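You operate a simulated robot arm through the tools that you are given. There is no shell and no other tool. Be economical: measure what you need, move in short steps, check, and stop when the job is done.

You are at the controls of a simulated two-armed robot. One attempt, no reset.

TASK
Turn off main air and oil, put both plugs away and wind the hose in.
Fine: each plug in the open box of its colour; air off before winding; mug, pin, lot knob, grease crank, clear and reset buttons stay.

It is judged by the outcome, as a careful person would: the job done as asked, and still so three seconds after it is handed in. It fails if anything else is knocked over, pushed out of place, dropped, spilled or broken.

THE ROBOT
Two 6-joint arms with two-finger parallel grippers on one trunk, on a base that drives. Base frame: it is fixed to the floor where the robot stands at the start and does not move with it; the origin is under the middle of the robot, x ahead of it, y to its left, z up. Units: mm, degrees, N and s.
The left shoulder is at the start at [50, 170, 1110], the right one opposite. Each reaches about 1092 mm from its shoulder. Places, roughly: blue box marked hose reel [400, -1200, 1100]; blue button marked clear [1200, 0, 1100]; crank with orange grip [1200, 0, 700]; crank with yellow grip [500, -1100, 1100]; grey mug [500, -1000, 1000]; knob marked lot [1300, -100, 1200]; knob marked oil [1200, 0, 900]; lever marked main air [1000, 0, 1100]; yellow button marked reset [800, 100, 1100]. Payload 1.57 kg a hand.
The tool frame of a hand sits at the grasp point between the pads (the TCP): z along the fingers, y along the line on which they close. The tips reach 30 mm beyond it. Largest opening 80 mm; finger width 17, thickness 12; the body of the gripper, 40 by 82 mm, starts 80 mm behind the TCP.
Orientation is that of the tool frame in the base frame, as a unit quaternion [w, x, y, z]. With the fingers straight down and closing along the base's y, the tool's x points along the base's -x, its y along +y and its z along -z.

THE INTERFACE
- The arms move only by the tool move_arm. It takes "left_series", "right_series" or both (then of equal length, played together; a hand with none holds still); each is a list of rows, each a list of 6 numbers: the shift along the tool's x, y, z in units of 40 mm (1.0 is 40 mm), then the turn, a rotation vector about the tool's x, y, z in units of 8 degrees (1.0 is 8 degrees). In form: [[dx, dy, dz, wx, wy, wz], ...]. A call has 1 to 20 rows; each row shifts and turns the commanded pose from where the row before left it, along the tool's axes as they then stand. "left_hand" and "right_hand" are, for a hand that has rows, the finger opening in m, from 0 to 0.08, set as the call begins (left out, the last holds). A call with a number of a shift or a turn outside -1 to 1 is refused whole. Rows are played at 5 a second. More than 50 mm and 8.6 degrees between two rows, or a gripper value outside its range, and nothing of the call is played. A pose out of reach is approached as far as the arm can. The call stops where the force on the tool passes 50 N (or 10 N more than at its start, if that is more) or the arm is blocked; 0.2 s more then pass. Each finger travels about 45 mm/s and halts on what it meets, pressing with about 23 N; the grip force reading is that of the motor and also rises with nothing between the fingers. The clock runs only during rows and for 0.2 s after the last one: add rows that do not move to give the fingers time. The reply holds the time, the measured pose of the TCP, the force on the tool along the base axes, the opening and the grip force, in the units named above and with some noise, with the torque about the TCP (base axes, N m) and any sound that the robot's microphone picked up.
- Cameras (640 x 400 px; columns grow to the right, rows downward): "scene" is now at [44.7, 12.6, 1691.9]; the picture's right is [0.13, -0.99, 0.00], its down [-0.62, -0.08, -0.78] and it looks along [0.77, 0.10, -0.63] (base axes); focal length 251 px, centre (320, 200). "left" rides on the left gripper at [72, 7, -122] in its tool frame; the picture's right is [-0.09, 1.00, 0.00], its down [-0.84, -0.08, -0.54] and it looks along [-0.54, -0.05, 0.84] (tool axes); focal length 238 px, centre (320, 200). "right" rides on the right gripper at [72, -7, -122] in its tool frame; the picture's right is [0.09, 1.00, 0.00], its down [-0.84, 0.08, -0.54] and it looks along [-0.54, 0.05, 0.84] (tool axes); focal length 238 px, centre (320, 200). There is no depth. A picture from a camera that has moved, and an enlarged one, comes with that camera's place and axes in the base frame and with its lens.
- camera(camera): a new picture of that camera. The clock stands still meanwhile.
- move_column(by): slides the trunk up (or, below 0, down) by that many mm; the arms and the scene camera ride with it, the base frame stays. It gives what a move gives, with no picture.
- base_move(legs): drives the robot by 1 to 6 legs, each [ahead, left, turn to the left] in mm, mm and degrees, along the robot's own axes; the way and the turn of a leg run together, so that a leg with both is an arc; at most 1500 mm and 180 degrees a leg. The arms and the cameras ride along, it lands a little off, and it stops where it bumps. It gives what a move gives.
- aim_head(pan, tilt): turns the head with the scene camera to pan (to the left, within 86 degrees either way) and tilt (down, from -29 to 69), counted from straight ahead of the robot. It gives what a move gives.
- inspect(camera, box): a new picture of the part [left, top, right, bottom] of that camera's present view, enlarged. The clock stands still meanwhile.
- job_done(): hands the job in; it is judged then, once.

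Go step by step. Nothing tells you exact positions but the pictures and the camera data: compare them with the known pose of the tool, close in by small moves and look again before you grip or let go. The budget is 120 turns and 108 pictures, counting those below and the enlarged ones. Unless the task says otherwise, let go and move clear before handing in, and close with one line.

The tools are called after ">>>" as name(argument=value, ...) on one line, values as JSON. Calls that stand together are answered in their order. move_arm: Moves the arms, as the interface text tells. Its arguments: {"type":"object","properties":{"left_series":{"type":"array"},"left_hand":{"type":"number"},"right_series":{"type":"array"},"right_hand":{"type":"number"}},"required":[]} The other tools are called the same way: move_column (by) slides the trunk up or down; base_move (legs) drives the base; aim_head (pan, tilt) turns the head that bears the scene camera; camera (camera) takes a picture; inspect (camera, box) takes an enlarged picture of a part of a camera's view; job_done () hands the job in.

At the start:

```text
time_s: 0.0
left_ee_pos: [658.7, 269.4, 1000.2]
left_tool_rot: [0.0, 0.0, 1.0, 0.0]
left_wrist_force: [0.6, -0.3, 0.1]
left_ft_torque: [0.03, -0.01, 0.0]
left_finger_gap: 80.2
left_grasp_force: 0.1
right_ee_pos: [663.1, -254.6, 1000.6]
right_tool_rot: [0.001, 0.0, 1.0, 0.0]
right_wrist_force: [-0.2, -0.2, 0.5]
right_ft_torque: [0.01, -0.02, -0.02]
right_finger_gap: 79.8
right_grasp_force: 0.0
trunk travel left (down, up): [-725.0, 245.0]
robot x, y, heading: [1.0, 1.6, -0.0]
head pan, tilt: [7.6, 39.0]
```

scene: 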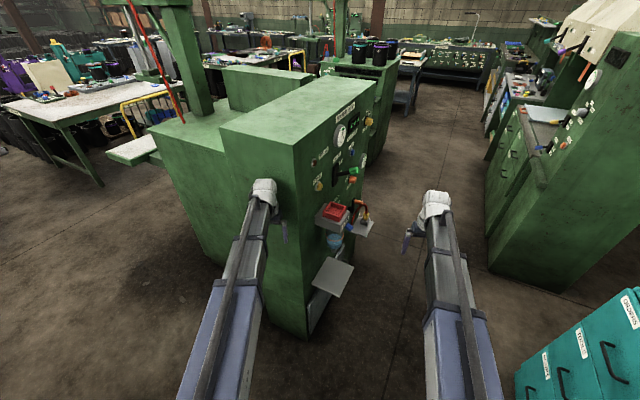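
right: 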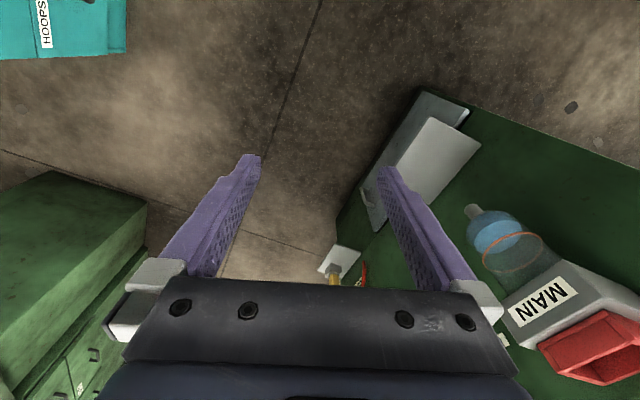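
left: 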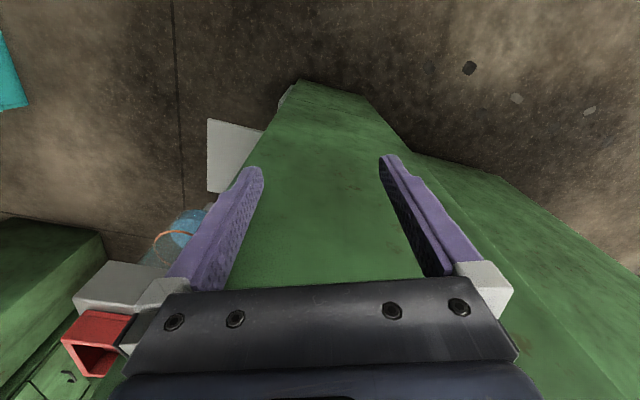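

I see a green machine cabinet ahead with a panel facing right, and another cabinet on the far right. I'll enlarge the views to find the controls.

>>> inspect(camera="scene", box=[280, 90, 420, 310])

>>> inspect(camera="scene", box=[480, 40, 640, 240])

>>> aim_head(pan=-65, tilt=30)

>>> camera(camera="scene")

```text
1.82 times, centred on (350, 200) of scene
camera zoom: at [44.7, 12.6, 1691.9], right [0.13, -0.99, 0.0], down [-0.62, -0.08, -0.78], along [0.77, 0.1, -0.63], focal length 456 px, centre (266, 200)
```

zoom: 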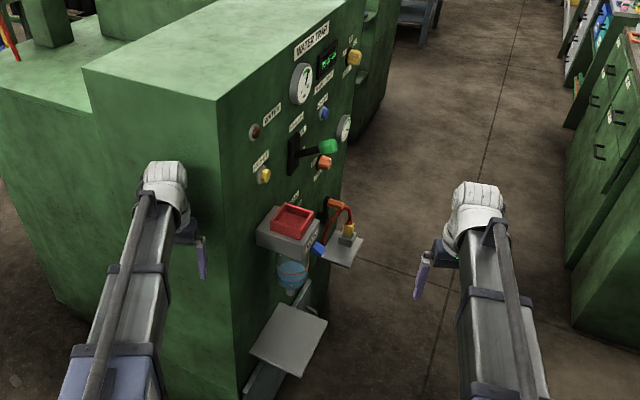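

```text
2.00 times, centred on (560, 140) of scene
camera zoom: at [44.7, 12.6, 1691.9], right [0.13, -0.99, 0.0], down [-0.62, -0.08, -0.78], along [0.77, 0.1, -0.63], focal length 502 px, centre (-160, 320)
```

zoom: 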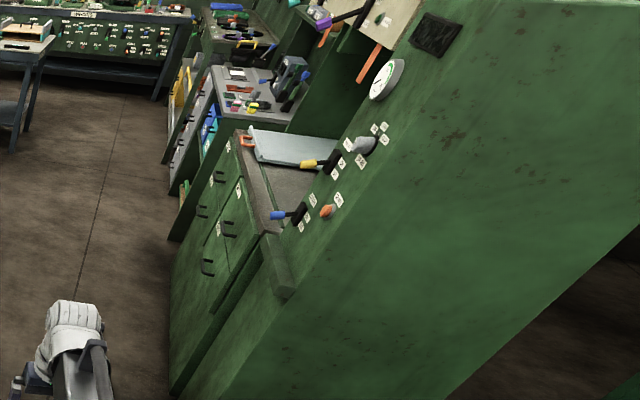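

```text
time_s: 1.4
left_ee_pos: [658.4, 268.4, 1000.3]
left_tool_rot: [0.0, 0.0, 1.0, 0.0]
left_wrist_force: [0.0, 0.2, -0.3]
left_ft_torque: [0.03, 0.02, 0.01]
left_finger_gap: 80.1
left_grasp_force: 0.1
right_ee_pos: [663.8, -255.0, 999.8]
right_tool_rot: [0.0, -0.001, 1.0, 0.0]
right_wrist_force: [-0.1, -0.1, 0.1]
right_ft_torque: [-0.04, -0.01, 0.01]
right_finger_gap: 80.0
right_grasp_force: 0.0
trunk travel left (down, up): [-725.0, 245.0]
robot x, y, heading: [0.2, 1.4, 0.1]
head pan, tilt: [-65.0, 30.0]
```

```text
102 pictures are left
camera scene: at [-2.0, -80.7, 1705.7], right [-0.91, -0.42, 0.0], down [-0.21, 0.45, -0.87], along [0.37, -0.78, -0.5], focal length 251 px, centre (320, 200)
```

scene: 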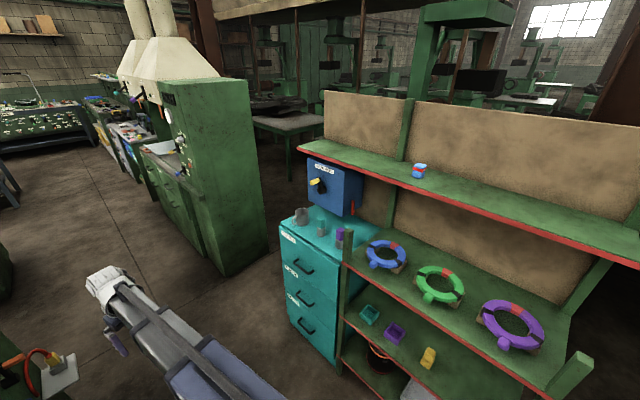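

The blue hose reel box stands on the teal cabinet to the right, with the mug beside it. I'll zoom in on it.

>>> inspect(camera="scene", box=[270, 140, 390, 260])

>>> inspect(camera="scene", box=[330, 220, 480, 400])

>>> inspect(camera="right", box=[300, 80, 640, 400])

```text
3.33 times, centred on (330, 200) of scene
camera zoom: at [-2.0, -80.7, 1705.7], right [-0.91, -0.42, 0.0], down [-0.21, 0.45, -0.87], along [0.37, -0.78, -0.5], focal length 837 px, centre (287, 200)
```

zoom: 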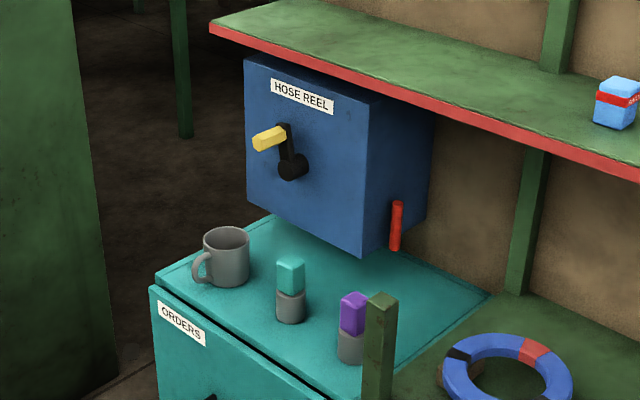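

```text
2.22 times, centred on (405, 310) of scene
camera zoom: at [-2.0, -80.7, 1705.7], right [-0.91, -0.42, 0.0], down [-0.21, 0.45, -0.87], along [0.37, -0.78, -0.5], focal length 558 px, centre (131, -44)
```

zoom: 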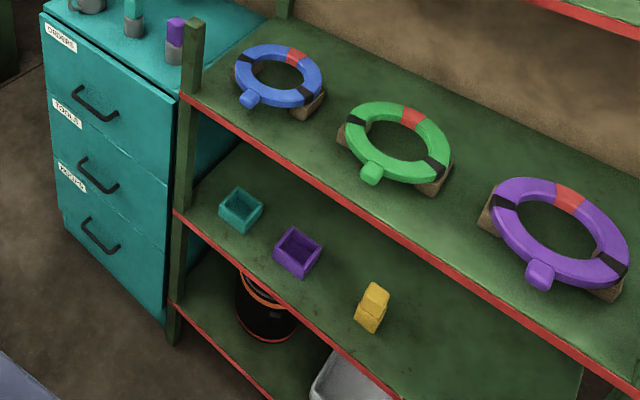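

```text
1.25 times, centred on (470, 240) of right
camera zoom: at [593.3, -260.6, 1122.3], right [-0.09, 1.0, 0.0], down [0.84, 0.08, 0.54], along [0.54, 0.05, -0.84], focal length 298 px, centre (132, 150)
```

zoom: 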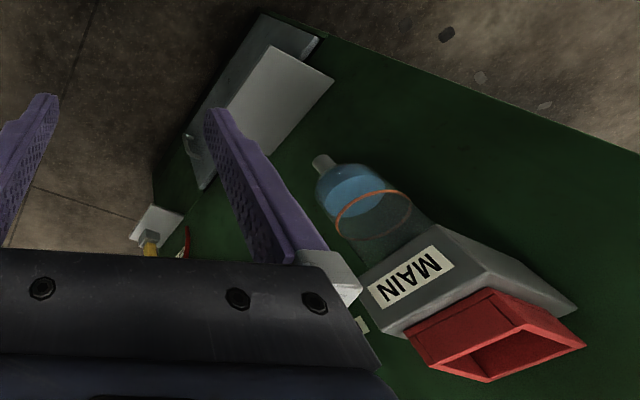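

Panel controls are on the green machine. The plugs are on the teal cabinet and their boxes on the shelf to its right. I'll pull the arms in and drive toward a place facing the panel.

>>> move_arm(left_series=[[1, 0, 0, 0, 0, 0], [1, 0, 0, 0, 0, 0], [1, 0, 0, 0, 0, 0], [1, 0, 0, 0, 0, 0], [1, 0, 0, 0, 0, 0]], right_series=[[1, 0, 0, 0, 0, 0], [1, 0, 0, 0, 0, 0], [1, 0, 0, 0, 0, 0], [1, 0, 0, 0, 0, 0], [1, 0, 0, 0, 0, 0]])

>>> base_move(legs=[[0, -500, 0], [0, 0, 68]])

>>> aim_head(pan=-30, tilt=35)

>>> camera(camera="scene")

```text
time_s: 2.6
left_ee_pos: [454.7, 267.7, 999.6]
left_tool_rot: [0.001, -0.001, 1.0, 0.0]
left_wrist_force: [-0.2, 0.2, 0.4]
left_ft_torque: [0.03, -0.03, 0.01]
left_finger_gap: 80.0
left_grasp_force: 0.1
right_ee_pos: [462.4, -254.7, 1000.0]
right_tool_rot: [0.001, -0.001, 1.0, 0.001]
right_wrist_force: [0.4, 0.1, -0.3]
right_ft_torque: [-0.01, -0.02, 0.01]
right_finger_gap: 80.1
right_grasp_force: 0.1
right hand out of reach, approached as far as the arm can: row 4
trunk travel left (down, up): [-725.0, 245.0]
robot x, y, heading: [-0.2, -2.7, -0.0]
head pan, tilt: [-65.0, 30.0]
```

```text
time_s: 5.3
left_ee_pos: [475.1, -178.1, 1000.4]
left_tool_rot: [-0.001, 0.018, 1.0, 0.0]
left_wrist_force: [0.0, 1.3, 0.2]
left_ft_torque: [-0.01, 0.0, -0.01]
left_finger_gap: 80.1
left_grasp_force: 0.1
right_ee_pos: [464.9, -701.2, 1000.0]
right_tool_rot: [-0.001, 0.017, 1.0, -0.001]
right_wrist_force: [-0.4, 0.0, -0.7]
right_ft_torque: [0.0, 0.02, 0.04]
right_finger_gap: 79.9
right_grasp_force: 0.1
trunk travel left (down, up): [-725.0, 245.0]
robot x, y, heading: [10.9, -428.7, -2.2]
head pan, tilt: [-65.0, 30.0]
stopped in leg 1: the robot was blocked; the commanded pose is now the measured one
```

```text
time_s: 6.3
left_ee_pos: [475.5, -177.8, 1000.3]
left_tool_rot: [0.001, 0.018, 1.0, -0.001]
left_wrist_force: [-0.2, 0.4, 0.3]
left_ft_torque: [0.0, -0.01, 0.0]
left_finger_gap: 80.0
left_grasp_force: 0.1
right_ee_pos: [464.5, -700.6, 999.9]
right_tool_rot: [0.002, 0.018, 1.0, 0.0]
right_wrist_force: [-0.3, -0.5, 0.0]
right_ft_torque: [0.02, 0.01, -0.02]
right_finger_gap: 80.1
right_grasp_force: 0.0
trunk travel left (down, up): [-725.0, 245.0]
robot x, y, heading: [8.9, -430.9, -2.1]
head pan, tilt: [-30.0, 35.0]
```

```text
98 pictures are left
camera scene: at [44.9, -473.7, 1698.0], right [-0.53, -0.85, 0.0], down [-0.49, 0.3, -0.82], along [0.69, -0.43, -0.57], focal length 251 px, centre (320, 200)
```

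scene: 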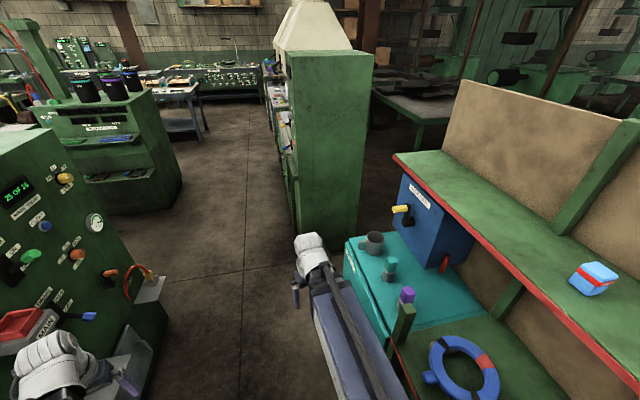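

The base touched the shelf behind it, so I'll pull away, turn left and look again.

>>> base_move(legs=[[150, 60, 0], [0, 0, 68]])

>>> aim_head(pan=-50, tilt=35)

>>> camera(camera="scene")

```text
time_s: 10.7
left_ee_pos: [105.6, 151.2, 1000.8]
left_tool_rot: [0.0, -0.546, 0.838, 0.0]
left_wrist_force: [-0.1, -0.7, 0.6]
left_ft_torque: [0.01, 0.0, 0.01]
left_finger_gap: 79.9
left_grasp_force: 0.1
right_ee_pos: [585.6, -52.7, 1000.0]
right_tool_rot: [0.001, -0.546, 0.838, 0.0]
right_wrist_force: [0.2, -0.3, 0.1]
right_ft_torque: [-0.03, 0.03, -0.03]
right_finger_gap: 79.8
right_grasp_force: 0.0
trunk travel left (down, up): [-725.0, 245.0]
robot x, y, heading: [168.8, -377.0, 66.2]
head pan, tilt: [-30.0, 35.0]
```

```text
time_s: 11.6
left_ee_pos: [105.5, 151.4, 999.3]
left_tool_rot: [0.0, -0.546, 0.838, 0.0]
left_wrist_force: [-0.1, 0.1, 0.2]
left_ft_torque: [0.04, 0.0, 0.0]
left_finger_gap: 79.9
left_grasp_force: 0.0
right_ee_pos: [585.8, -53.9, 1000.3]
right_tool_rot: [0.001, -0.546, 0.838, 0.0]
right_wrist_force: [-0.7, -0.7, -1.1]
right_ft_torque: [0.0, 0.01, -0.02]
right_finger_gap: 80.1
right_grasp_force: 0.1
trunk travel left (down, up): [-725.0, 245.0]
robot x, y, heading: [165.0, -375.9, 66.3]
head pan, tilt: [-50.0, 35.0]
```

```text
97 pictures are left
camera scene: at [233.7, -384.8, 1698.0], right [0.28, -0.96, 0.0], down [-0.55, -0.16, -0.82], along [0.79, 0.23, -0.57], focal length 251 px, centre (320, 200)
```

scene: 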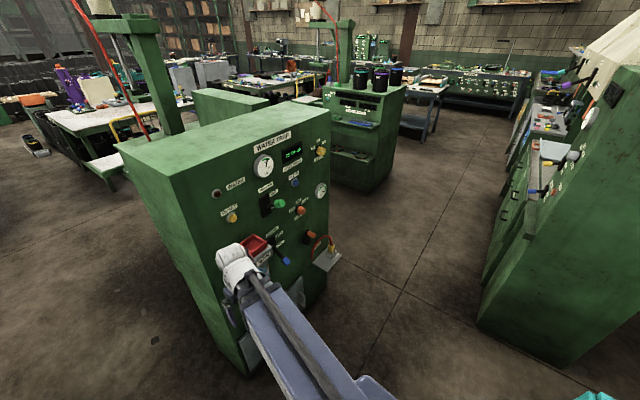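

Now the panel is visible frontally; I'll zoom in.

>>> inspect(camera="scene", box=[200, 125, 360, 285])

```text
2.50 times, centred on (280, 205) of scene
camera zoom: at [233.7, -384.8, 1698.0], right [0.28, -0.96, 0.0], down [-0.55, -0.16, -0.82], along [0.79, 0.23, -0.57], focal length 628 px, centre (420, 188)
```

zoom: 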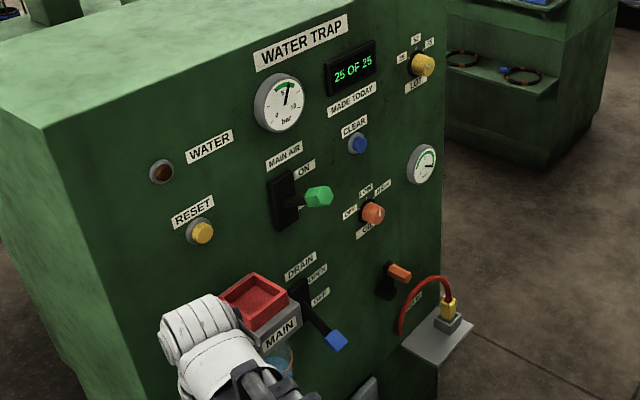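

Main air lever (green handle, ON at top) is near [990, 40, 1100]; the oil knob (orange) near [1180, -10, 935]. I'll slide right to face them.

>>> base_move(legs=[[60, -480, 0]])

>>> aim_head(pan=0, tilt=40)

>>> camera(camera="scene")

```text
time_s: 14.5
left_ee_pos: [576.4, 6.8, 1000.4]
left_tool_rot: [0.0, -0.545, 0.838, -0.001]
left_wrist_force: [-0.3, -0.3, 0.6]
left_ft_torque: [0.02, -0.01, 0.0]
left_finger_gap: 80.0
left_grasp_force: 0.0
right_ee_pos: [1059.7, -197.4, 999.8]
right_tool_rot: [0.0, -0.545, 0.838, 0.0]
right_wrist_force: [0.3, -0.4, 0.3]
right_ft_torque: [0.02, 0.03, -0.01]
right_finger_gap: 80.3
right_grasp_force: 0.1
trunk travel left (down, up): [-725.0, 245.0]
robot x, y, heading: [637.9, -513.6, 65.8]
head pan, tilt: [-50.0, 35.0]
```

```text
time_s: 15.6
left_ee_pos: [576.7, 6.3, 1000.4]
left_tool_rot: [0.0, -0.545, 0.838, 0.001]
left_wrist_force: [0.3, 0.6, 0.1]
left_ft_torque: [0.02, -0.01, -0.01]
left_finger_gap: 80.0
left_grasp_force: 0.0
right_ee_pos: [1058.6, -198.5, 1000.0]
right_tool_rot: [0.001, -0.546, 0.838, 0.0]
right_wrist_force: [1.4, 0.2, -0.9]
right_ft_torque: [0.01, -0.01, -0.02]
right_finger_gap: 80.1
right_grasp_force: 0.0
trunk travel left (down, up): [-725.0, 245.0]
robot x, y, heading: [635.6, -518.0, 66.0]
head pan, tilt: [0.0, 40.0]
```

```text
95 pictures are left
camera scene: at [655.0, -475.9, 1690.4], right [0.91, -0.41, 0.0], down [-0.26, -0.59, -0.77], along [0.31, 0.7, -0.64], focal length 251 px, centre (320, 200)
```

scene: 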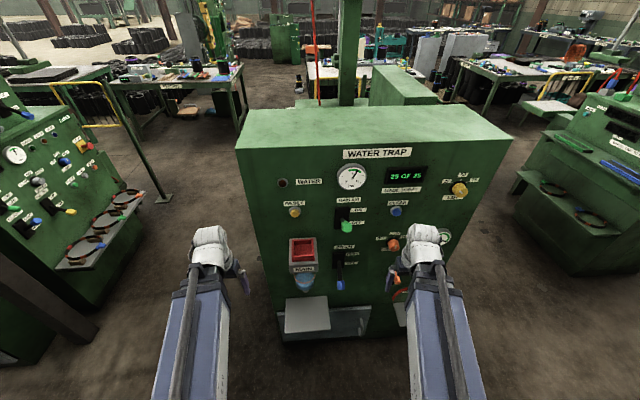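

>>> inspect(camera="scene", box=[320, 180, 420, 280])

>>> inspect(camera="scene", box=[360, 220, 480, 340])

```text
4.00 times, centred on (370, 230) of scene
camera zoom: at [655.0, -475.9, 1690.4], right [0.91, -0.41, 0.0], down [-0.26, -0.59, -0.77], along [0.31, 0.7, -0.64], focal length 1004 px, centre (120, 80)
```

zoom: 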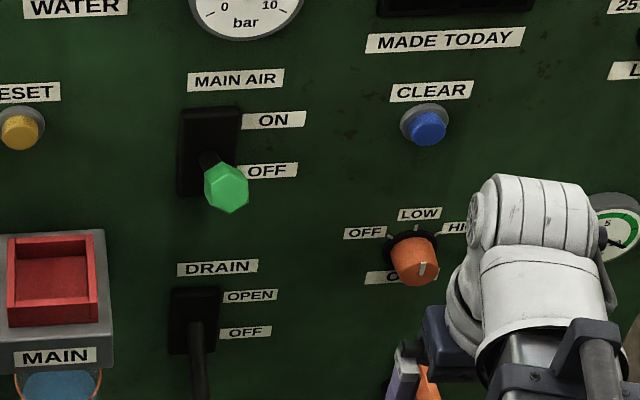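

```text
3.33 times, centred on (420, 280) of scene
camera zoom: at [655.0, -475.9, 1690.4], right [0.91, -0.41, 0.0], down [-0.26, -0.59, -0.77], along [0.31, 0.7, -0.64], focal length 837 px, centre (-13, -67)
```

zoom: 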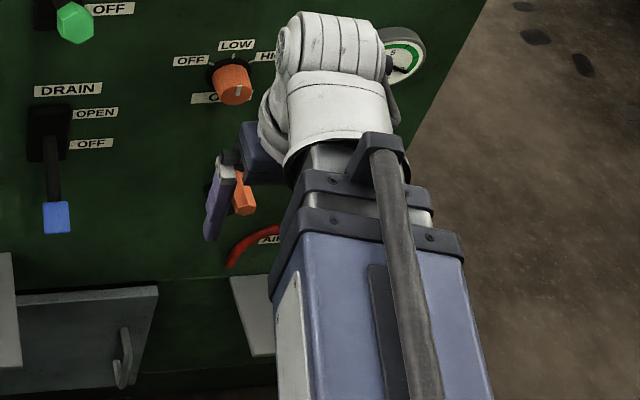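

The main lever now points up at ON and has to swing down to OFF. I'll raise the right hand and point it forward at the panel.

>>> move_arm(right_series=[[-0.4, 0, -1, 0, 0, 0], [-0.4, 0, -1, 0, 0, 0], [-0.4, 0, -1, 0, 0, 0], [-0.4, 0, -1, 0, 0, 0], [0, 0, 0, 0, -1, 0], [0, 0, 0, 0, -1, 0], [0, 0, 0, 0, -1, 0], [0, 0, 0, 0, -1, 0], [0, 0, 0, 0, -1, 0], [0, 0, 0, 0, -1, 0], [0, 0, 0, 0, -1, 0], [0, 0, 0, 0, -1, 0], [0, 0, 0, 0, -1, 0], [0, 0, 0, 0, -1, 0], [0, 0, 0, 0, -1, 0], [0, 0, 0, 0, -0.25, 0]], right_hand=0.02)

>>> camera(camera="right")

>>> camera(camera="scene")

```text
time_s: 18.9
left_ee_pos: [576.6, 7.7, 998.4]
left_tool_rot: [-0.001, -0.545, 0.838, -0.001]
left_wrist_force: [1.0, 0.3, 0.4]
left_ft_torque: [0.02, -0.04, 0.0]
left_finger_gap: 79.8
left_grasp_force: 0.0
right_ee_pos: [1172.5, -34.0, 1211.4]
right_tool_rot: [0.584, -0.394, 0.601, 0.377]
right_wrist_force: [1.8, 2.3, -17.4]
right_ft_torque: [-0.36, 0.43, -0.04]
right_finger_gap: 21.1
right_grasp_force: 0.8
right hand out of reach, approached as far as the arm can: row 1, 2, 3, 4, 6, 7, 8, 9, 10, 11, 12, 13, 14, 15, 16
trunk travel left (down, up): [-725.0, 245.0]
robot x, y, heading: [636.3, -519.6, 66.5]
head pan, tilt: [0.0, 40.0]
stopped in row 16 (right hand): the force on the tool passed its limit at 62 N (the readings are from after the stop); the commanded pose is now the measured one
```

```text
92 pictures are left
camera right: at [1129.8, -149.5, 1144.4], right [-0.91, 0.4, -0.1], down [-0.28, -0.44, 0.85], along [0.3, 0.81, 0.51], focal length 238 px, centre (320, 200)
```

right: 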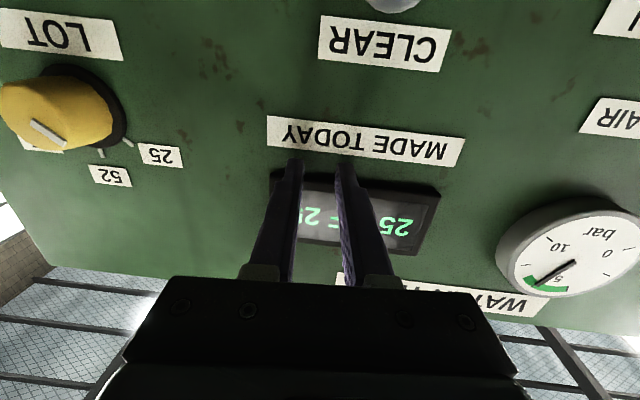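

```text
91 pictures are left
camera scene: at [656.4, -474.3, 1690.0], right [0.91, -0.41, 0.0], down [-0.26, -0.59, -0.77], along [0.31, 0.7, -0.64], focal length 251 px, centre (320, 200)
```

scene: 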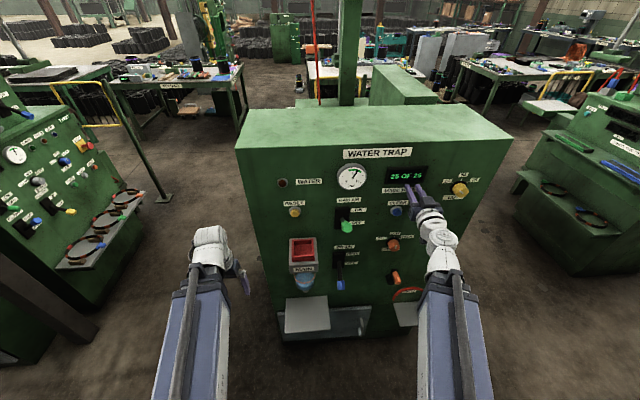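

The hand stopped against the display because the arm is too folded here. I'll back off and raise the trunk so the arm can reach forward comfortably.

>>> move_arm(right_series=[[0, 0, -0.5, 0, 0, 0], [0, 0, -0.5, 0, 0, 0], [0, 0, -0.5, 0, 0, 0]], right_hand=0.0)

>>> move_column(by=200)

>>> camera(camera="scene")

```text
time_s: 19.8
left_ee_pos: [578.5, 7.7, 998.8]
left_tool_rot: [-0.001, -0.545, 0.839, 0.0]
left_wrist_force: [-0.9, -0.1, 0.3]
left_ft_torque: [-0.01, -0.02, 0.01]
left_finger_gap: 79.8
left_grasp_force: 0.1
right_ee_pos: [1174.6, -34.0, 1211.9]
right_tool_rot: [0.584, -0.394, 0.601, 0.378]
right_wrist_force: [12.2, -3.2, -16.7]
right_ft_torque: [-0.36, 0.36, -0.41]
right_finger_gap: 0.0
right_grasp_force: 20.9
right hand out of reach, approached as far as the arm can: row 1, 2, 3
trunk travel left (down, up): [-725.0, 245.0]
robot x, y, heading: [636.0, -518.1, 66.0]
head pan, tilt: [0.0, 40.0]
```

```text
time_s: 20.1
left_ee_pos: [578.3, 8.7, 1001.3]
left_tool_rot: [-0.002, -0.545, 0.838, 0.0]
left_wrist_force: [-0.2, -0.2, -0.2]
left_ft_torque: [-0.01, -0.01, -0.02]
left_finger_gap: 80.0
left_grasp_force: 0.1
right_ee_pos: [1174.7, -34.4, 1211.7]
right_tool_rot: [0.586, -0.395, 0.601, 0.375]
right_wrist_force: [5.3, -0.4, -30.0]
right_ft_torque: [-0.74, 0.44, -0.47]
right_finger_gap: 0.3
right_grasp_force: 21.2
trunk travel left (down, up): [-726.0, 244.0]
robot x, y, heading: [633.1, -519.1, 66.0]
head pan, tilt: [0.0, 40.0]
stopped: the force on the tool passed its limit at 67 N (the readings are from after the stop); the commanded pose is now the measured one
```

```text
90 pictures are left
camera scene: at [657.8, -473.8, 1691.1], right [0.91, -0.41, 0.0], down [-0.26, -0.59, -0.76], along [0.31, 0.7, -0.64], focal length 251 px, centre (320, 200)
```

scene: 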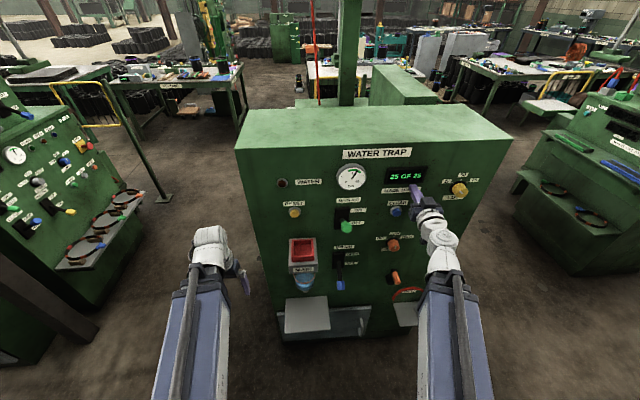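

The fingertips are hooked just under the display bezel. I'll lower the trunk slightly to free them, then tip the hand back down.

>>> move_column(by=-20)

>>> move_arm(right_series=[[0, 0, 0, 0, 1, 0], [0, 0, 0, 0, 1, 0], [0, 0, 0, 0, 1, 0], [0, 0, 0, 0, 1, 0]])

>>> camera(camera="scene")

```text
time_s: 20.8
left_ee_pos: [576.0, 5.8, 981.6]
left_tool_rot: [0.0, -0.546, 0.838, 0.001]
left_wrist_force: [-0.4, -0.5, 0.3]
left_ft_torque: [0.01, 0.02, -0.01]
left_finger_gap: 79.5
left_grasp_force: 0.0
right_ee_pos: [1171.0, -36.6, 1194.4]
right_tool_rot: [0.586, -0.395, 0.599, 0.377]
right_wrist_force: [0.2, -0.2, -0.2]
right_ft_torque: [0.0, 0.0, -0.04]
right_finger_gap: 0.0
right_grasp_force: 20.9
trunk travel left (down, up): [-706.0, 264.0]
robot x, y, heading: [631.6, -522.7, 65.9]
head pan, tilt: [0.0, 40.0]
```

```text
time_s: 21.8
left_ee_pos: [576.5, 7.1, 981.1]
left_tool_rot: [0.0, -0.546, 0.838, 0.0]
left_wrist_force: [0.5, 0.1, -0.3]
left_ft_torque: [-0.01, -0.02, 0.05]
left_finger_gap: 80.3
left_grasp_force: 0.1
right_ee_pos: [1170.8, -34.3, 1079.0]
right_tool_rot: [0.398, -0.483, 0.738, 0.252]
right_wrist_force: [0.0, -0.5, -0.1]
right_ft_torque: [-0.02, 0.0, 0.01]
right_finger_gap: 0.1
right_grasp_force: 21.4
right hand out of reach, approached as far as the arm can: row 1, 2, 3, 4
trunk travel left (down, up): [-706.0, 264.0]
robot x, y, heading: [636.4, -520.5, 66.0]
head pan, tilt: [0.0, 40.0]
```

```text
89 pictures are left
camera scene: at [654.9, -475.8, 1671.6], right [0.91, -0.41, 0.0], down [-0.26, -0.59, -0.77], along [0.31, 0.7, -0.64], focal length 251 px, centre (320, 200)
```

scene: 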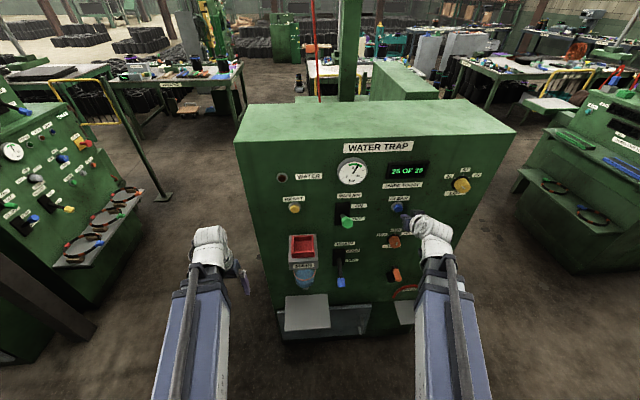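

The hand is hovering close to the clear button. I'll retreat from the panel while turning the hand to point down.

>>> move_arm(right_series=[[0.39, 0, -0.58, 0, 0, 0], [0.39, 0, -0.58, 0, 1, 0], [0.47, 0, -0.52, 0, 1, 0], [0.54, 0, -0.45, 0, 1, 0], [0.59, 0, -0.37, 0, 1, 0], [0.64, 0, -0.28, 0, 1, 0], [0.67, 0, -0.19, 0, 1, 0], [0.69, 0, -0.1, 0, 1, 0]])

>>> inspect(camera="scene", box=[320, 140, 480, 300])

```text
time_s: 23.6
left_ee_pos: [576.9, 6.6, 981.9]
left_tool_rot: [0.0, -0.544, 0.839, 0.0]
left_wrist_force: [-0.3, 0.9, -0.1]
left_ft_torque: [0.01, 0.02, 0.01]
left_finger_gap: 79.9
left_grasp_force: 0.1
right_ee_pos: [1092.2, -230.9, 981.9]
right_tool_rot: [0.004, -0.546, 0.838, -0.005]
right_wrist_force: [-0.2, -0.1, -0.3]
right_ft_torque: [-0.02, 0.01, 0.0]
right_finger_gap: 0.0
right_grasp_force: 21.0
right hand out of reach, approached as far as the arm can: row 2, 3, 4, 5, 6, 7
trunk travel left (down, up): [-706.0, 264.0]
robot x, y, heading: [636.8, -521.0, 65.9]
head pan, tilt: [0.0, 40.0]
```

```text
2.50 times, centred on (400, 220) of scene
camera zoom: at [654.7, -476.1, 1671.6], right [0.91, -0.41, 0.0], down [-0.26, -0.59, -0.77], along [0.31, 0.7, -0.64], focal length 628 px, centre (120, 150)
```

zoom: 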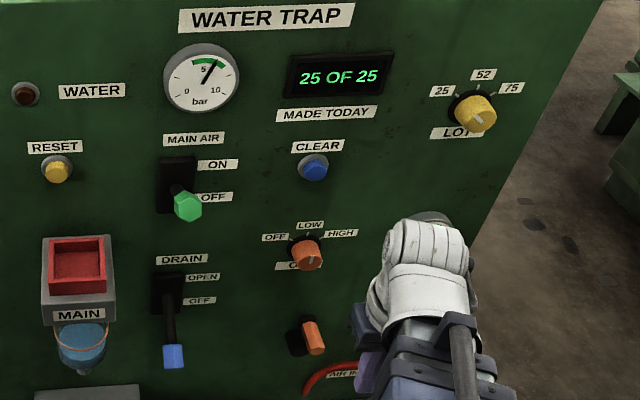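

The counter still reads 25 of 25, and the hand is clear. Now I'll raise the trunk.

>>> move_column(by=260)

>>> camera(camera="right")

```text
time_s: 26.2
left_ee_pos: [576.0, 7.4, 1240.8]
left_tool_rot: [0.0, -0.545, 0.838, 0.0]
left_wrist_force: [-0.4, -0.2, 0.0]
left_ft_torque: [0.0, 0.04, 0.01]
left_finger_gap: 80.0
left_grasp_force: 0.0
right_ee_pos: [1091.5, -229.7, 1241.7]
right_tool_rot: [0.003, -0.546, 0.838, -0.003]
right_wrist_force: [-0.4, -0.6, 0.0]
right_ft_torque: [0.0, 0.02, 0.02]
right_finger_gap: 0.3
right_grasp_force: 21.3
trunk travel left (down, up): [-966.0, 4.0]
robot x, y, heading: [640.1, -520.9, 66.1]
head pan, tilt: [0.0, 40.0]
```

```text
87 pictures are left
camera right: at [1068.7, -297.5, 1363.4], right [-0.95, 0.32, -0.01], down [0.26, 0.8, 0.54], along [0.18, 0.51, -0.84], focal length 238 px, centre (320, 200)
```

right: 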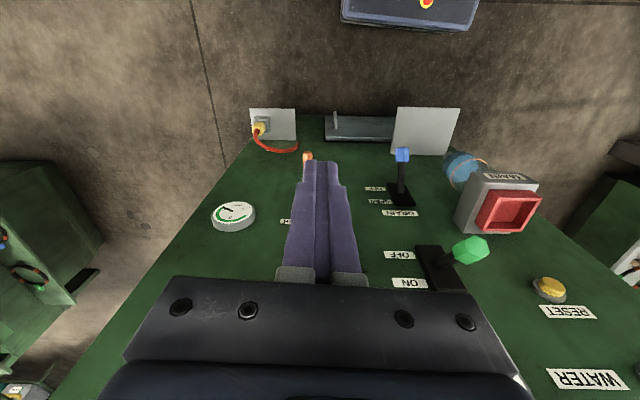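

The handle is at about [951, -14, 1128]. I'll bring the closed fingers above it.

>>> move_arm(right_series=[[-0.6, 0.9, 0, 0, 0, 0], [-0.6, 0.9, 0, 0, 0, 0], [-0.6, 0.9, 0, 0, 0, 0], [-0.6, 0.9, 0, 0, 0, 0], [-0.6, 0.9, 0, 0, 0, 0], [-0.6, 0.9, 0, 0, 0, 0], [0, 0, 0.7, 0, 0, 0]])

>>> camera(camera="right")

>>> inspect(camera="scene", box=[280, 140, 440, 300])

```text
time_s: 27.8
left_ee_pos: [577.6, 5.9, 1241.6]
left_tool_rot: [0.001, -0.545, 0.839, 0.0]
left_wrist_force: [-0.2, 0.0, 0.8]
left_ft_torque: [0.05, 0.03, -0.02]
left_finger_gap: 80.0
left_grasp_force: 0.1
right_ee_pos: [948.5, -11.2, 1241.9]
right_tool_rot: [0.004, -0.545, 0.838, -0.003]
right_wrist_force: [0.5, -0.8, 0.2]
right_ft_torque: [0.03, 0.01, -0.02]
right_finger_gap: 0.0
right_grasp_force: 21.2
right hand out of reach, approached as far as the arm can: row 4, 7
trunk travel left (down, up): [-966.0, 4.0]
robot x, y, heading: [636.6, -518.7, 66.3]
head pan, tilt: [0.0, 40.0]
```

```text
86 pictures are left
camera right: at [926.2, -77.9, 1363.7], right [-0.95, 0.32, -0.01], down [0.26, 0.8, 0.54], along [0.18, 0.51, -0.84], focal length 238 px, centre (320, 200)
```

right: 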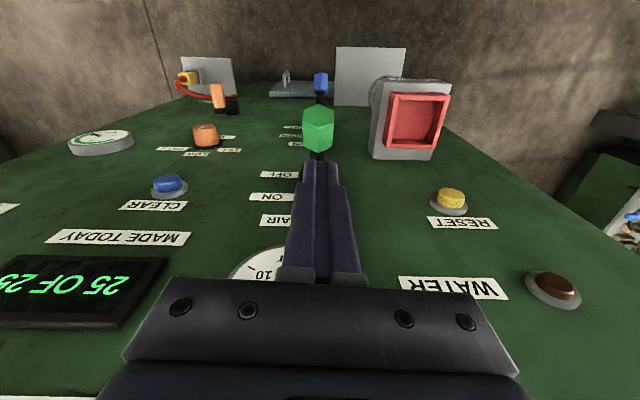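

```text
2.50 times, centred on (360, 220) of scene
camera zoom: at [655.2, -477.1, 1931.6], right [0.91, -0.41, 0.0], down [-0.26, -0.59, -0.77], along [0.31, 0.7, -0.64], focal length 628 px, centre (220, 150)
```

zoom: 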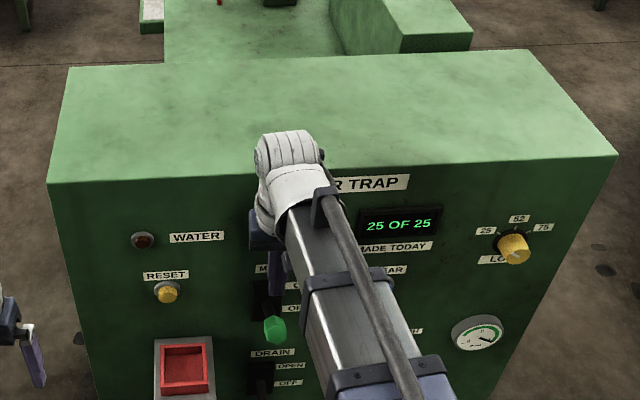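

>>> move_arm(right_series=[[0, 0, 0.5, 0, 0, 0], [0, 0, 0.5, 0, 0, 0]])

```text
time_s: 28.4
left_ee_pos: [577.4, 7.9, 1241.0]
left_tool_rot: [0.0, -0.545, 0.838, 0.0]
left_wrist_force: [0.0, 0.0, -0.1]
left_ft_torque: [0.04, -0.03, 0.02]
left_finger_gap: 80.0
left_grasp_force: 0.1
right_ee_pos: [949.9, -11.5, 1241.4]
right_tool_rot: [0.004, -0.545, 0.838, -0.004]
right_wrist_force: [1.3, -0.2, 0.0]
right_ft_torque: [-0.02, 0.01, -0.02]
right_finger_gap: 0.0
right_grasp_force: 21.2
right hand out of reach, approached as far as the arm can: row 1, 2
trunk travel left (down, up): [-966.0, 4.0]
robot x, y, heading: [637.8, -521.6, 66.1]
head pan, tilt: [0.0, 40.0]
```

The right arm appears stuck in an awkward configuration. I'll test small motions, with the left arm for comparison.

>>> move_arm(left_series=[[0, 0, 0.5, 0, 0, 0], [0, 0, 0.5, 0, 0, 0], [0, 0, 0.5, 0, 0, 0]], right_series=[[0, 0, -0.5, 0, 0, 0], [0, 0, -0.5, 0, 0, 0], [0, 0, -0.5, 0, 0, 0]])

>>> move_arm(right_series=[[0, 0, 0, 0, -0.5, 0], [0, 0, 0.5, 0, -0.5, 0], [0, 0, 0.5, 0, 0, 0], [0, 0, 0.5, 0, 0, 0]])

```text
time_s: 29.2
left_ee_pos: [576.6, 6.0, 1241.0]
left_tool_rot: [0.0, -0.546, 0.838, 0.0]
left_wrist_force: [-1.3, 0.1, 0.4]
left_ft_torque: [-0.02, -0.01, -0.02]
left_finger_gap: 80.1
left_grasp_force: 0.0
left hand out of reach, approached as far as the arm can: row 1, 2, 3
right_ee_pos: [949.8, -10.8, 1242.0]
right_tool_rot: [0.005, -0.546, 0.838, -0.003]
right_wrist_force: [-1.1, 0.0, 0.0]
right_ft_torque: [-0.03, 0.01, 0.01]
right_finger_gap: 0.1
right_grasp_force: 21.3
right hand out of reach, approached as far as the arm can: row 1, 2, 3
trunk travel left (down, up): [-966.0, 4.0]
robot x, y, heading: [634.5, -521.6, 65.9]
head pan, tilt: [0.0, 40.0]
```

```text
time_s: 30.2
left_ee_pos: [575.9, 5.8, 1242.0]
left_tool_rot: [-0.001, -0.546, 0.838, 0.0]
left_wrist_force: [-0.3, 0.2, -0.1]
left_ft_torque: [-0.01, 0.04, -0.03]
left_finger_gap: 79.9
left_grasp_force: 0.1
right_ee_pos: [952.5, -7.4, 1243.3]
right_tool_rot: [0.064, -0.544, 0.836, 0.033]
right_wrist_force: [-0.1, 0.1, -0.2]
right_ft_torque: [0.02, 0.0, -0.01]
right_finger_gap: 0.2
right_grasp_force: 21.3
right hand out of reach, approached as far as the arm can: row 2, 3, 4
trunk travel left (down, up): [-966.0, 4.0]
robot x, y, heading: [636.3, -518.3, 66.1]
head pan, tilt: [0.0, 40.0]
```

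Vertical motion of the hands comes only from the trunk column: the arm links swing horizontally and only the wrist pitches. I'll restore the down pose and lower the column toward the lever.

>>> move_arm(right_series=[[0, 0, -0.5, 0, 1, 0], [0, 0, -0.5, 0, 0, 0], [0, 0, -0.5, 0, 0, 0]])

>>> move_column(by=-55)

>>> camera(camera="right")

```text
time_s: 31.0
left_ee_pos: [575.8, 6.9, 1241.2]
left_tool_rot: [-0.001, -0.545, 0.839, 0.0]
left_wrist_force: [-0.2, 0.0, -0.7]
left_ft_torque: [-0.02, 0.0, 0.02]
left_finger_gap: 80.1
left_grasp_force: 0.1
right_ee_pos: [951.9, -8.6, 1241.2]
right_tool_rot: [0.004, -0.546, 0.838, -0.004]
right_wrist_force: [-0.3, 0.3, 0.8]
right_ft_torque: [0.0, 0.01, 0.02]
right_finger_gap: 0.0
right_grasp_force: 20.8
right hand out of reach, approached as far as the arm can: row 1, 2, 3
trunk travel left (down, up): [-966.0, 4.0]
robot x, y, heading: [637.4, -521.7, 66.4]
head pan, tilt: [0.0, 40.0]
```

```text
time_s: 32.0
left_ee_pos: [575.4, 6.2, 1186.0]
left_tool_rot: [0.0, -0.545, 0.838, 0.0]
left_wrist_force: [-1.1, 0.6, -1.1]
left_ft_torque: [-0.01, 0.01, 0.02]
left_finger_gap: 80.2
left_grasp_force: 0.0
right_ee_pos: [953.2, -9.2, 1186.7]
right_tool_rot: [0.004, -0.545, 0.838, -0.003]
right_wrist_force: [-0.2, 0.2, -0.5]
right_ft_torque: [-0.01, -0.01, 0.02]
right_finger_gap: 0.0
right_grasp_force: 21.3
trunk travel left (down, up): [-911.0, 59.0]
robot x, y, heading: [636.9, -518.5, 65.8]
head pan, tilt: [0.0, 40.0]
```

```text
84 pictures are left
camera right: at [928.8, -76.7, 1308.5], right [-0.95, 0.32, -0.01], down [0.26, 0.8, 0.54], along [0.18, 0.51, -0.84], focal length 238 px, centre (320, 200)
```

right: 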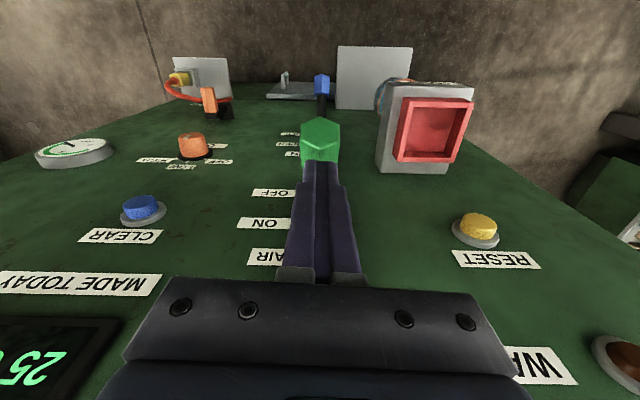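

The tips are right above the handle. I'll push it down with the column.

>>> move_column(by=-100)

>>> camera(camera="right")

```text
time_s: 33.3
left_ee_pos: [576.3, 7.3, 1086.6]
left_tool_rot: [0.0, -0.545, 0.838, -0.001]
left_wrist_force: [0.4, 0.5, 0.0]
left_ft_torque: [-0.04, 0.0, 0.0]
left_finger_gap: 79.9
left_grasp_force: 0.0
right_ee_pos: [951.2, -8.5, 1086.3]
right_tool_rot: [0.004, -0.545, 0.838, -0.003]
right_wrist_force: [-0.6, -2.4, 3.1]
right_ft_torque: [-0.05, 0.0, 0.01]
right_finger_gap: 0.0
right_grasp_force: 21.1
trunk travel left (down, up): [-811.0, 159.0]
robot x, y, heading: [639.4, -520.7, 66.0]
head pan, tilt: [0.0, 40.0]
```

```text
83 pictures are left
camera right: at [928.8, -76.8, 1208.6], right [-0.95, 0.32, -0.01], down [0.26, 0.8, 0.54], along [0.18, 0.51, -0.84], focal length 238 px, centre (320, 200)
```

right: 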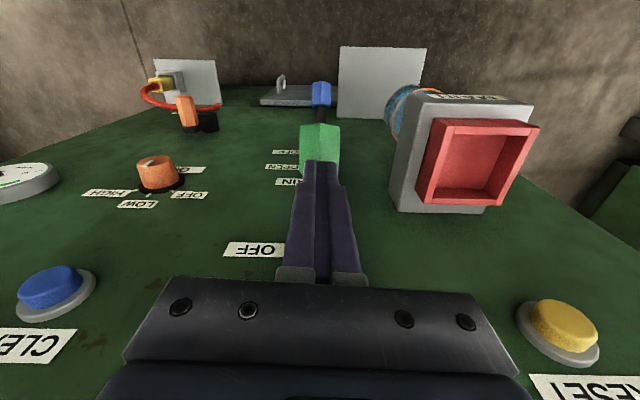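

>>> move_column(by=-40)

>>> camera(camera="right")

>>> camera(camera="scene")

```text
time_s: 33.6
left_ee_pos: [574.6, 7.2, 1085.4]
left_tool_rot: [0.001, -0.545, 0.838, -0.001]
left_wrist_force: [0.2, 0.2, -0.5]
left_ft_torque: [-0.02, 0.01, -0.02]
left_finger_gap: 79.9
left_grasp_force: 0.1
right_ee_pos: [950.7, -9.8, 1085.6]
right_tool_rot: [0.005, -0.545, 0.838, -0.004]
right_wrist_force: [-3.5, -6.9, 22.6]
right_ft_torque: [-0.18, 0.05, -0.13]
right_finger_gap: 0.2
right_grasp_force: 21.3
trunk travel left (down, up): [-810.0, 160.0]
robot x, y, heading: [637.9, -517.3, 66.0]
head pan, tilt: [0.0, 40.0]
stopped: the force on the tool passed its limit at 88 N (the readings are from after the stop); the commanded pose is now the measured one
```

```text
82 pictures are left
camera right: at [927.8, -78.0, 1208.3], right [-0.95, 0.32, -0.01], down [0.26, 0.8, 0.54], along [0.18, 0.51, -0.84], focal length 238 px, centre (320, 200)
```

right: 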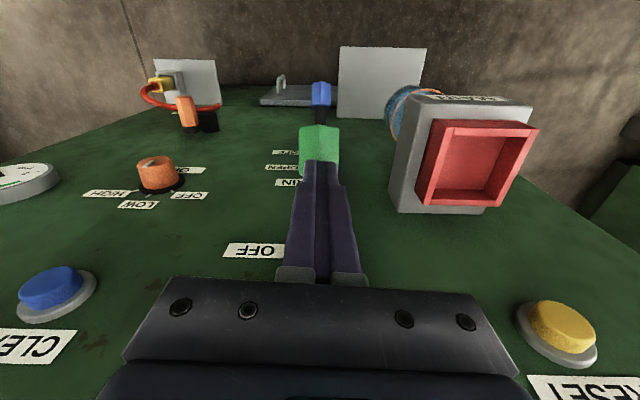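

```text
81 pictures are left
camera scene: at [653.5, -477.8, 1775.7], right [0.91, -0.41, 0.0], down [-0.26, -0.59, -0.77], along [0.31, 0.7, -0.64], focal length 251 px, centre (320, 200)
```

scene: 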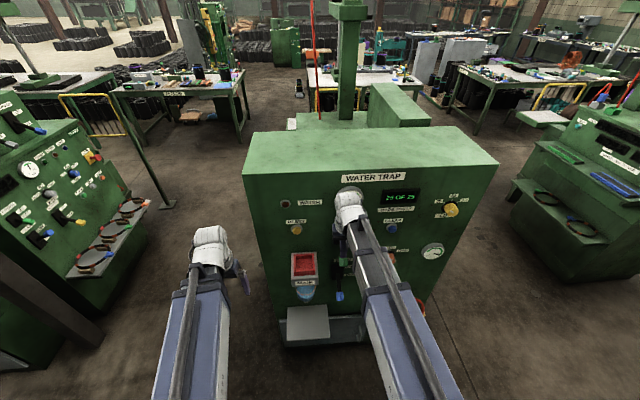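

The lever hit its stop right where OFF should be. I'll raise the hand and check the gauge and lever, and look closer at the oil knob.

>>> inspect(camera="right", box=[60, 110, 260, 230])

>>> move_column(by=120)

>>> move_arm(right_series=[[1, -0.5, 0, 0, 0, 0], [1, -1, 0, 0, 0, 0], [1, -1, 0, 0, 0, 0], [0, -1, 0, 0, 0, 0], [0, -1, 0, 0, 0, 0]])

>>> inspect(camera="scene", box=[280, 160, 460, 320])

```text
3.20 times, centred on (160, 170) of right
camera zoom: at [927.8, -78.0, 1208.3], right [-0.95, 0.32, -0.01], down [0.26, 0.8, 0.54], along [0.18, 0.51, -0.84], focal length 763 px, centre (832, 296)
```

zoom: 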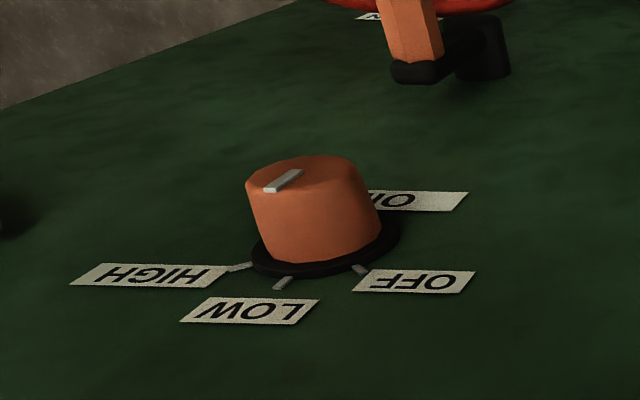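

```text
time_s: 35.1
left_ee_pos: [575.9, 7.2, 1204.4]
left_tool_rot: [0.0, -0.545, 0.838, 0.0]
left_wrist_force: [-0.3, -0.3, 0.0]
left_ft_torque: [-0.01, 0.01, 0.06]
left_finger_gap: 79.9
left_grasp_force: 0.1
right_ee_pos: [952.7, -8.3, 1204.1]
right_tool_rot: [0.006, -0.545, 0.838, -0.004]
right_wrist_force: [0.3, 0.1, -0.4]
right_ft_torque: [0.02, 0.04, 0.0]
right_finger_gap: 0.0
right_grasp_force: 21.4
trunk travel left (down, up): [-930.0, 40.0]
robot x, y, heading: [635.4, -517.0, 66.2]
head pan, tilt: [0.0, 40.0]
```

```text
refused: row 2 steps farther than a row can; nothing moved
```

```text
2.50 times, centred on (370, 240) of scene
camera zoom: at [654.8, -475.9, 1895.2], right [0.91, -0.41, 0.0], down [-0.26, -0.59, -0.77], along [0.31, 0.7, -0.64], focal length 628 px, centre (195, 100)
```

zoom: 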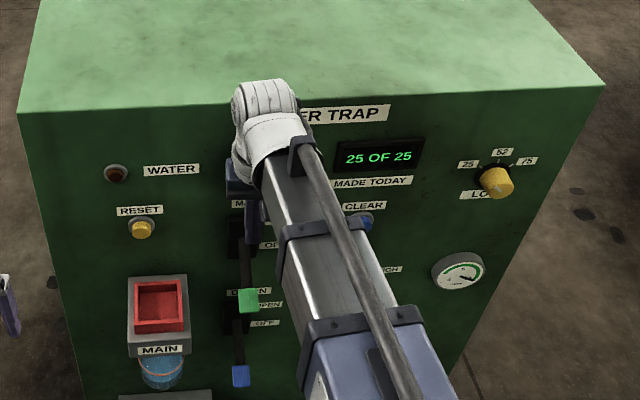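

The main air lever is down at OFF. I'll draw the hand back and strafe left so the right arm has room to point at the oil knob.

>>> move_arm(right_series=[[1, 0, 0, 0, 0, 0], [1, 0, 0, 0, 0, 0], [0.6, -0.6, 0, 0, 0, 0], [0, -1, 0, 0, 0, 0], [0, -1, 0, 0, 0, 0], [0, -1, 0, 0, 0, 0], [0, -1, 0, 0, 0, 0]], right_hand=0.07)

>>> base_move(legs=[[0, 150, 0]])

>>> camera(camera="scene")

```text
time_s: 36.7
left_ee_pos: [576.1, 6.8, 1204.2]
left_tool_rot: [0.0, -0.545, 0.838, 0.0]
left_wrist_force: [0.1, 0.0, 0.0]
left_ft_torque: [-0.02, 0.0, -0.04]
left_finger_gap: 79.8
left_grasp_force: 0.1
right_ee_pos: [1080.9, -178.1, 1204.6]
right_tool_rot: [0.006, -0.546, 0.838, -0.003]
right_wrist_force: [0.3, 0.0, -0.2]
right_ft_torque: [0.02, 0.01, -0.01]
right_finger_gap: 69.9
right_grasp_force: 0.1
trunk travel left (down, up): [-930.0, 40.0]
robot x, y, heading: [635.0, -519.3, 66.5]
head pan, tilt: [0.0, 40.0]
```

```text
time_s: 38.1
left_ee_pos: [433.9, 66.6, 1203.7]
left_tool_rot: [0.0, -0.548, 0.837, -0.001]
left_wrist_force: [-0.9, 0.2, -0.8]
left_ft_torque: [-0.02, -0.02, 0.02]
left_finger_gap: 80.0
left_grasp_force: 0.0
right_ee_pos: [938.9, -113.1, 1204.4]
right_tool_rot: [0.007, -0.548, 0.837, -0.004]
right_wrist_force: [-0.2, 0.5, 0.0]
right_ft_torque: [0.0, -0.01, 0.02]
right_finger_gap: 70.2
right_grasp_force: 0.1
trunk travel left (down, up): [-930.0, 40.0]
robot x, y, heading: [496.5, -458.5, 66.1]
head pan, tilt: [0.0, 40.0]
```

```text
78 pictures are left
camera scene: at [514.8, -414.3, 1895.3], right [0.92, -0.4, 0.0], down [-0.26, -0.59, -0.77], along [0.31, 0.7, -0.64], focal length 251 px, centre (320, 200)
```

scene: 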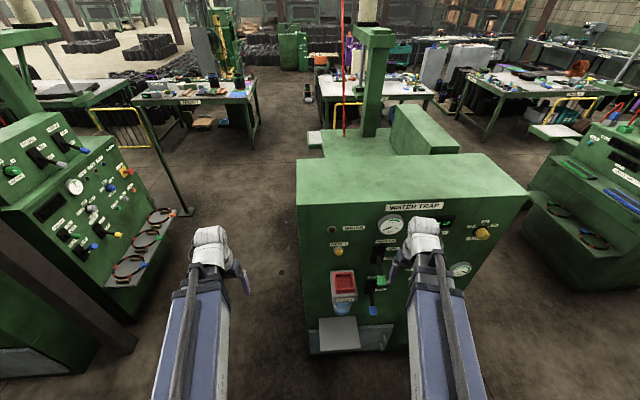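

I'll now pitch the right hand forward in front of the knob's column, above the machine's controls, then lower the trunk.

>>> move_arm(right_series=[[0.52, -0.85, 0, 0, 0, 0], [0.52, -0.85, 0, 0, 0, 0], [0.52, -0.85, 0, 0, 0, 0], [0.52, -0.85, 0, 0, 0, 0], [0.52, -0.85, 0, 0, 0, 0], [-0.734, 0, -0.051, 0, -1, 0], [-0.734, 0, -0.051, 0, -1, 0], [-0.734, 0, -0.051, 0, -1, 0], [-0.734, 0, -0.051, 0, -1, 0], [-0.734, 0, -0.051, 0, -1, 0], [-0.734, 0, -0.051, 0, -1, 0], [-0.734, 0, -0.051, 0, -1, 0], [-0.734, 0, -0.051, 0, -1, 0], [-0.734, 0, -0.051, 0, -1, 0], [-0.734, 0, -0.051, 0, -1, 0], [-0.734, 0, -0.051, 0, -1, 0], [-0.18, 0, 0, 0, -0.25, 0]], right_hand=0.075)

```text
time_s: 41.7
left_ee_pos: [435.5, 67.4, 1206.0]
left_tool_rot: [-0.001, -0.548, 0.837, 0.0]
left_wrist_force: [-0.2, -0.5, -0.2]
left_ft_torque: [0.01, -0.02, 0.0]
left_finger_gap: 79.8
left_grasp_force: 0.1
right_ee_pos: [1137.6, -84.9, 1426.9]
right_tool_rot: [0.596, -0.39, 0.587, 0.385]
right_wrist_force: [-0.4, 0.7, 0.1]
right_ft_torque: [0.01, 0.03, -0.02]
right_finger_gap: 75.1
right_grasp_force: 0.2
right hand out of reach, approached as far as the arm can: row 14, 16
trunk travel left (down, up): [-930.0, 40.0]
robot x, y, heading: [497.3, -454.7, 66.6]
head pan, tilt: [0.0, 40.0]
```

The hand is in place laterally. Lowering the trunk now.

>>> move_column(by=-470)

>>> camera(camera="right")

>>> camera(camera="scene")

```text
refused: -470 is not a number from -400 to 400
```

```text
77 pictures are left
camera right: at [1097.1, -197.8, 1354.2], right [-0.91, 0.4, -0.1], down [-0.3, -0.47, 0.83], along [0.28, 0.79, 0.54], focal length 238 px, centre (320, 200)
```

right: 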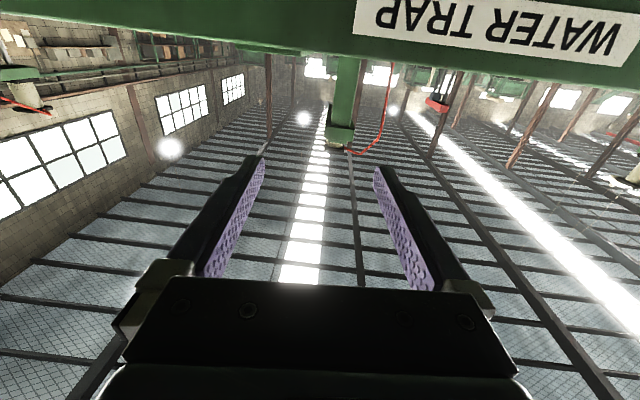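

```text
76 pictures are left
camera scene: at [516.9, -415.2, 1895.3], right [0.92, -0.4, 0.0], down [-0.26, -0.59, -0.77], along [0.31, 0.7, -0.64], focal length 251 px, centre (320, 200)
```

scene: 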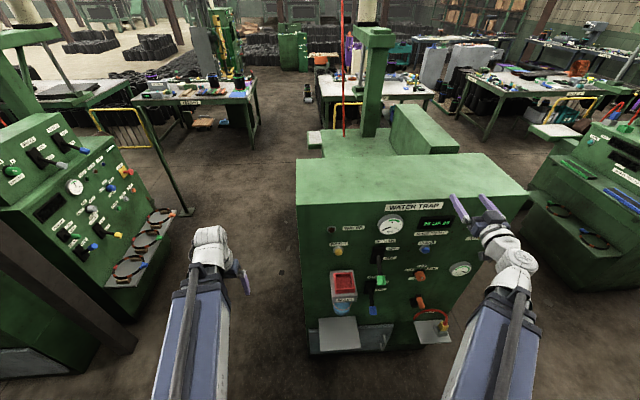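

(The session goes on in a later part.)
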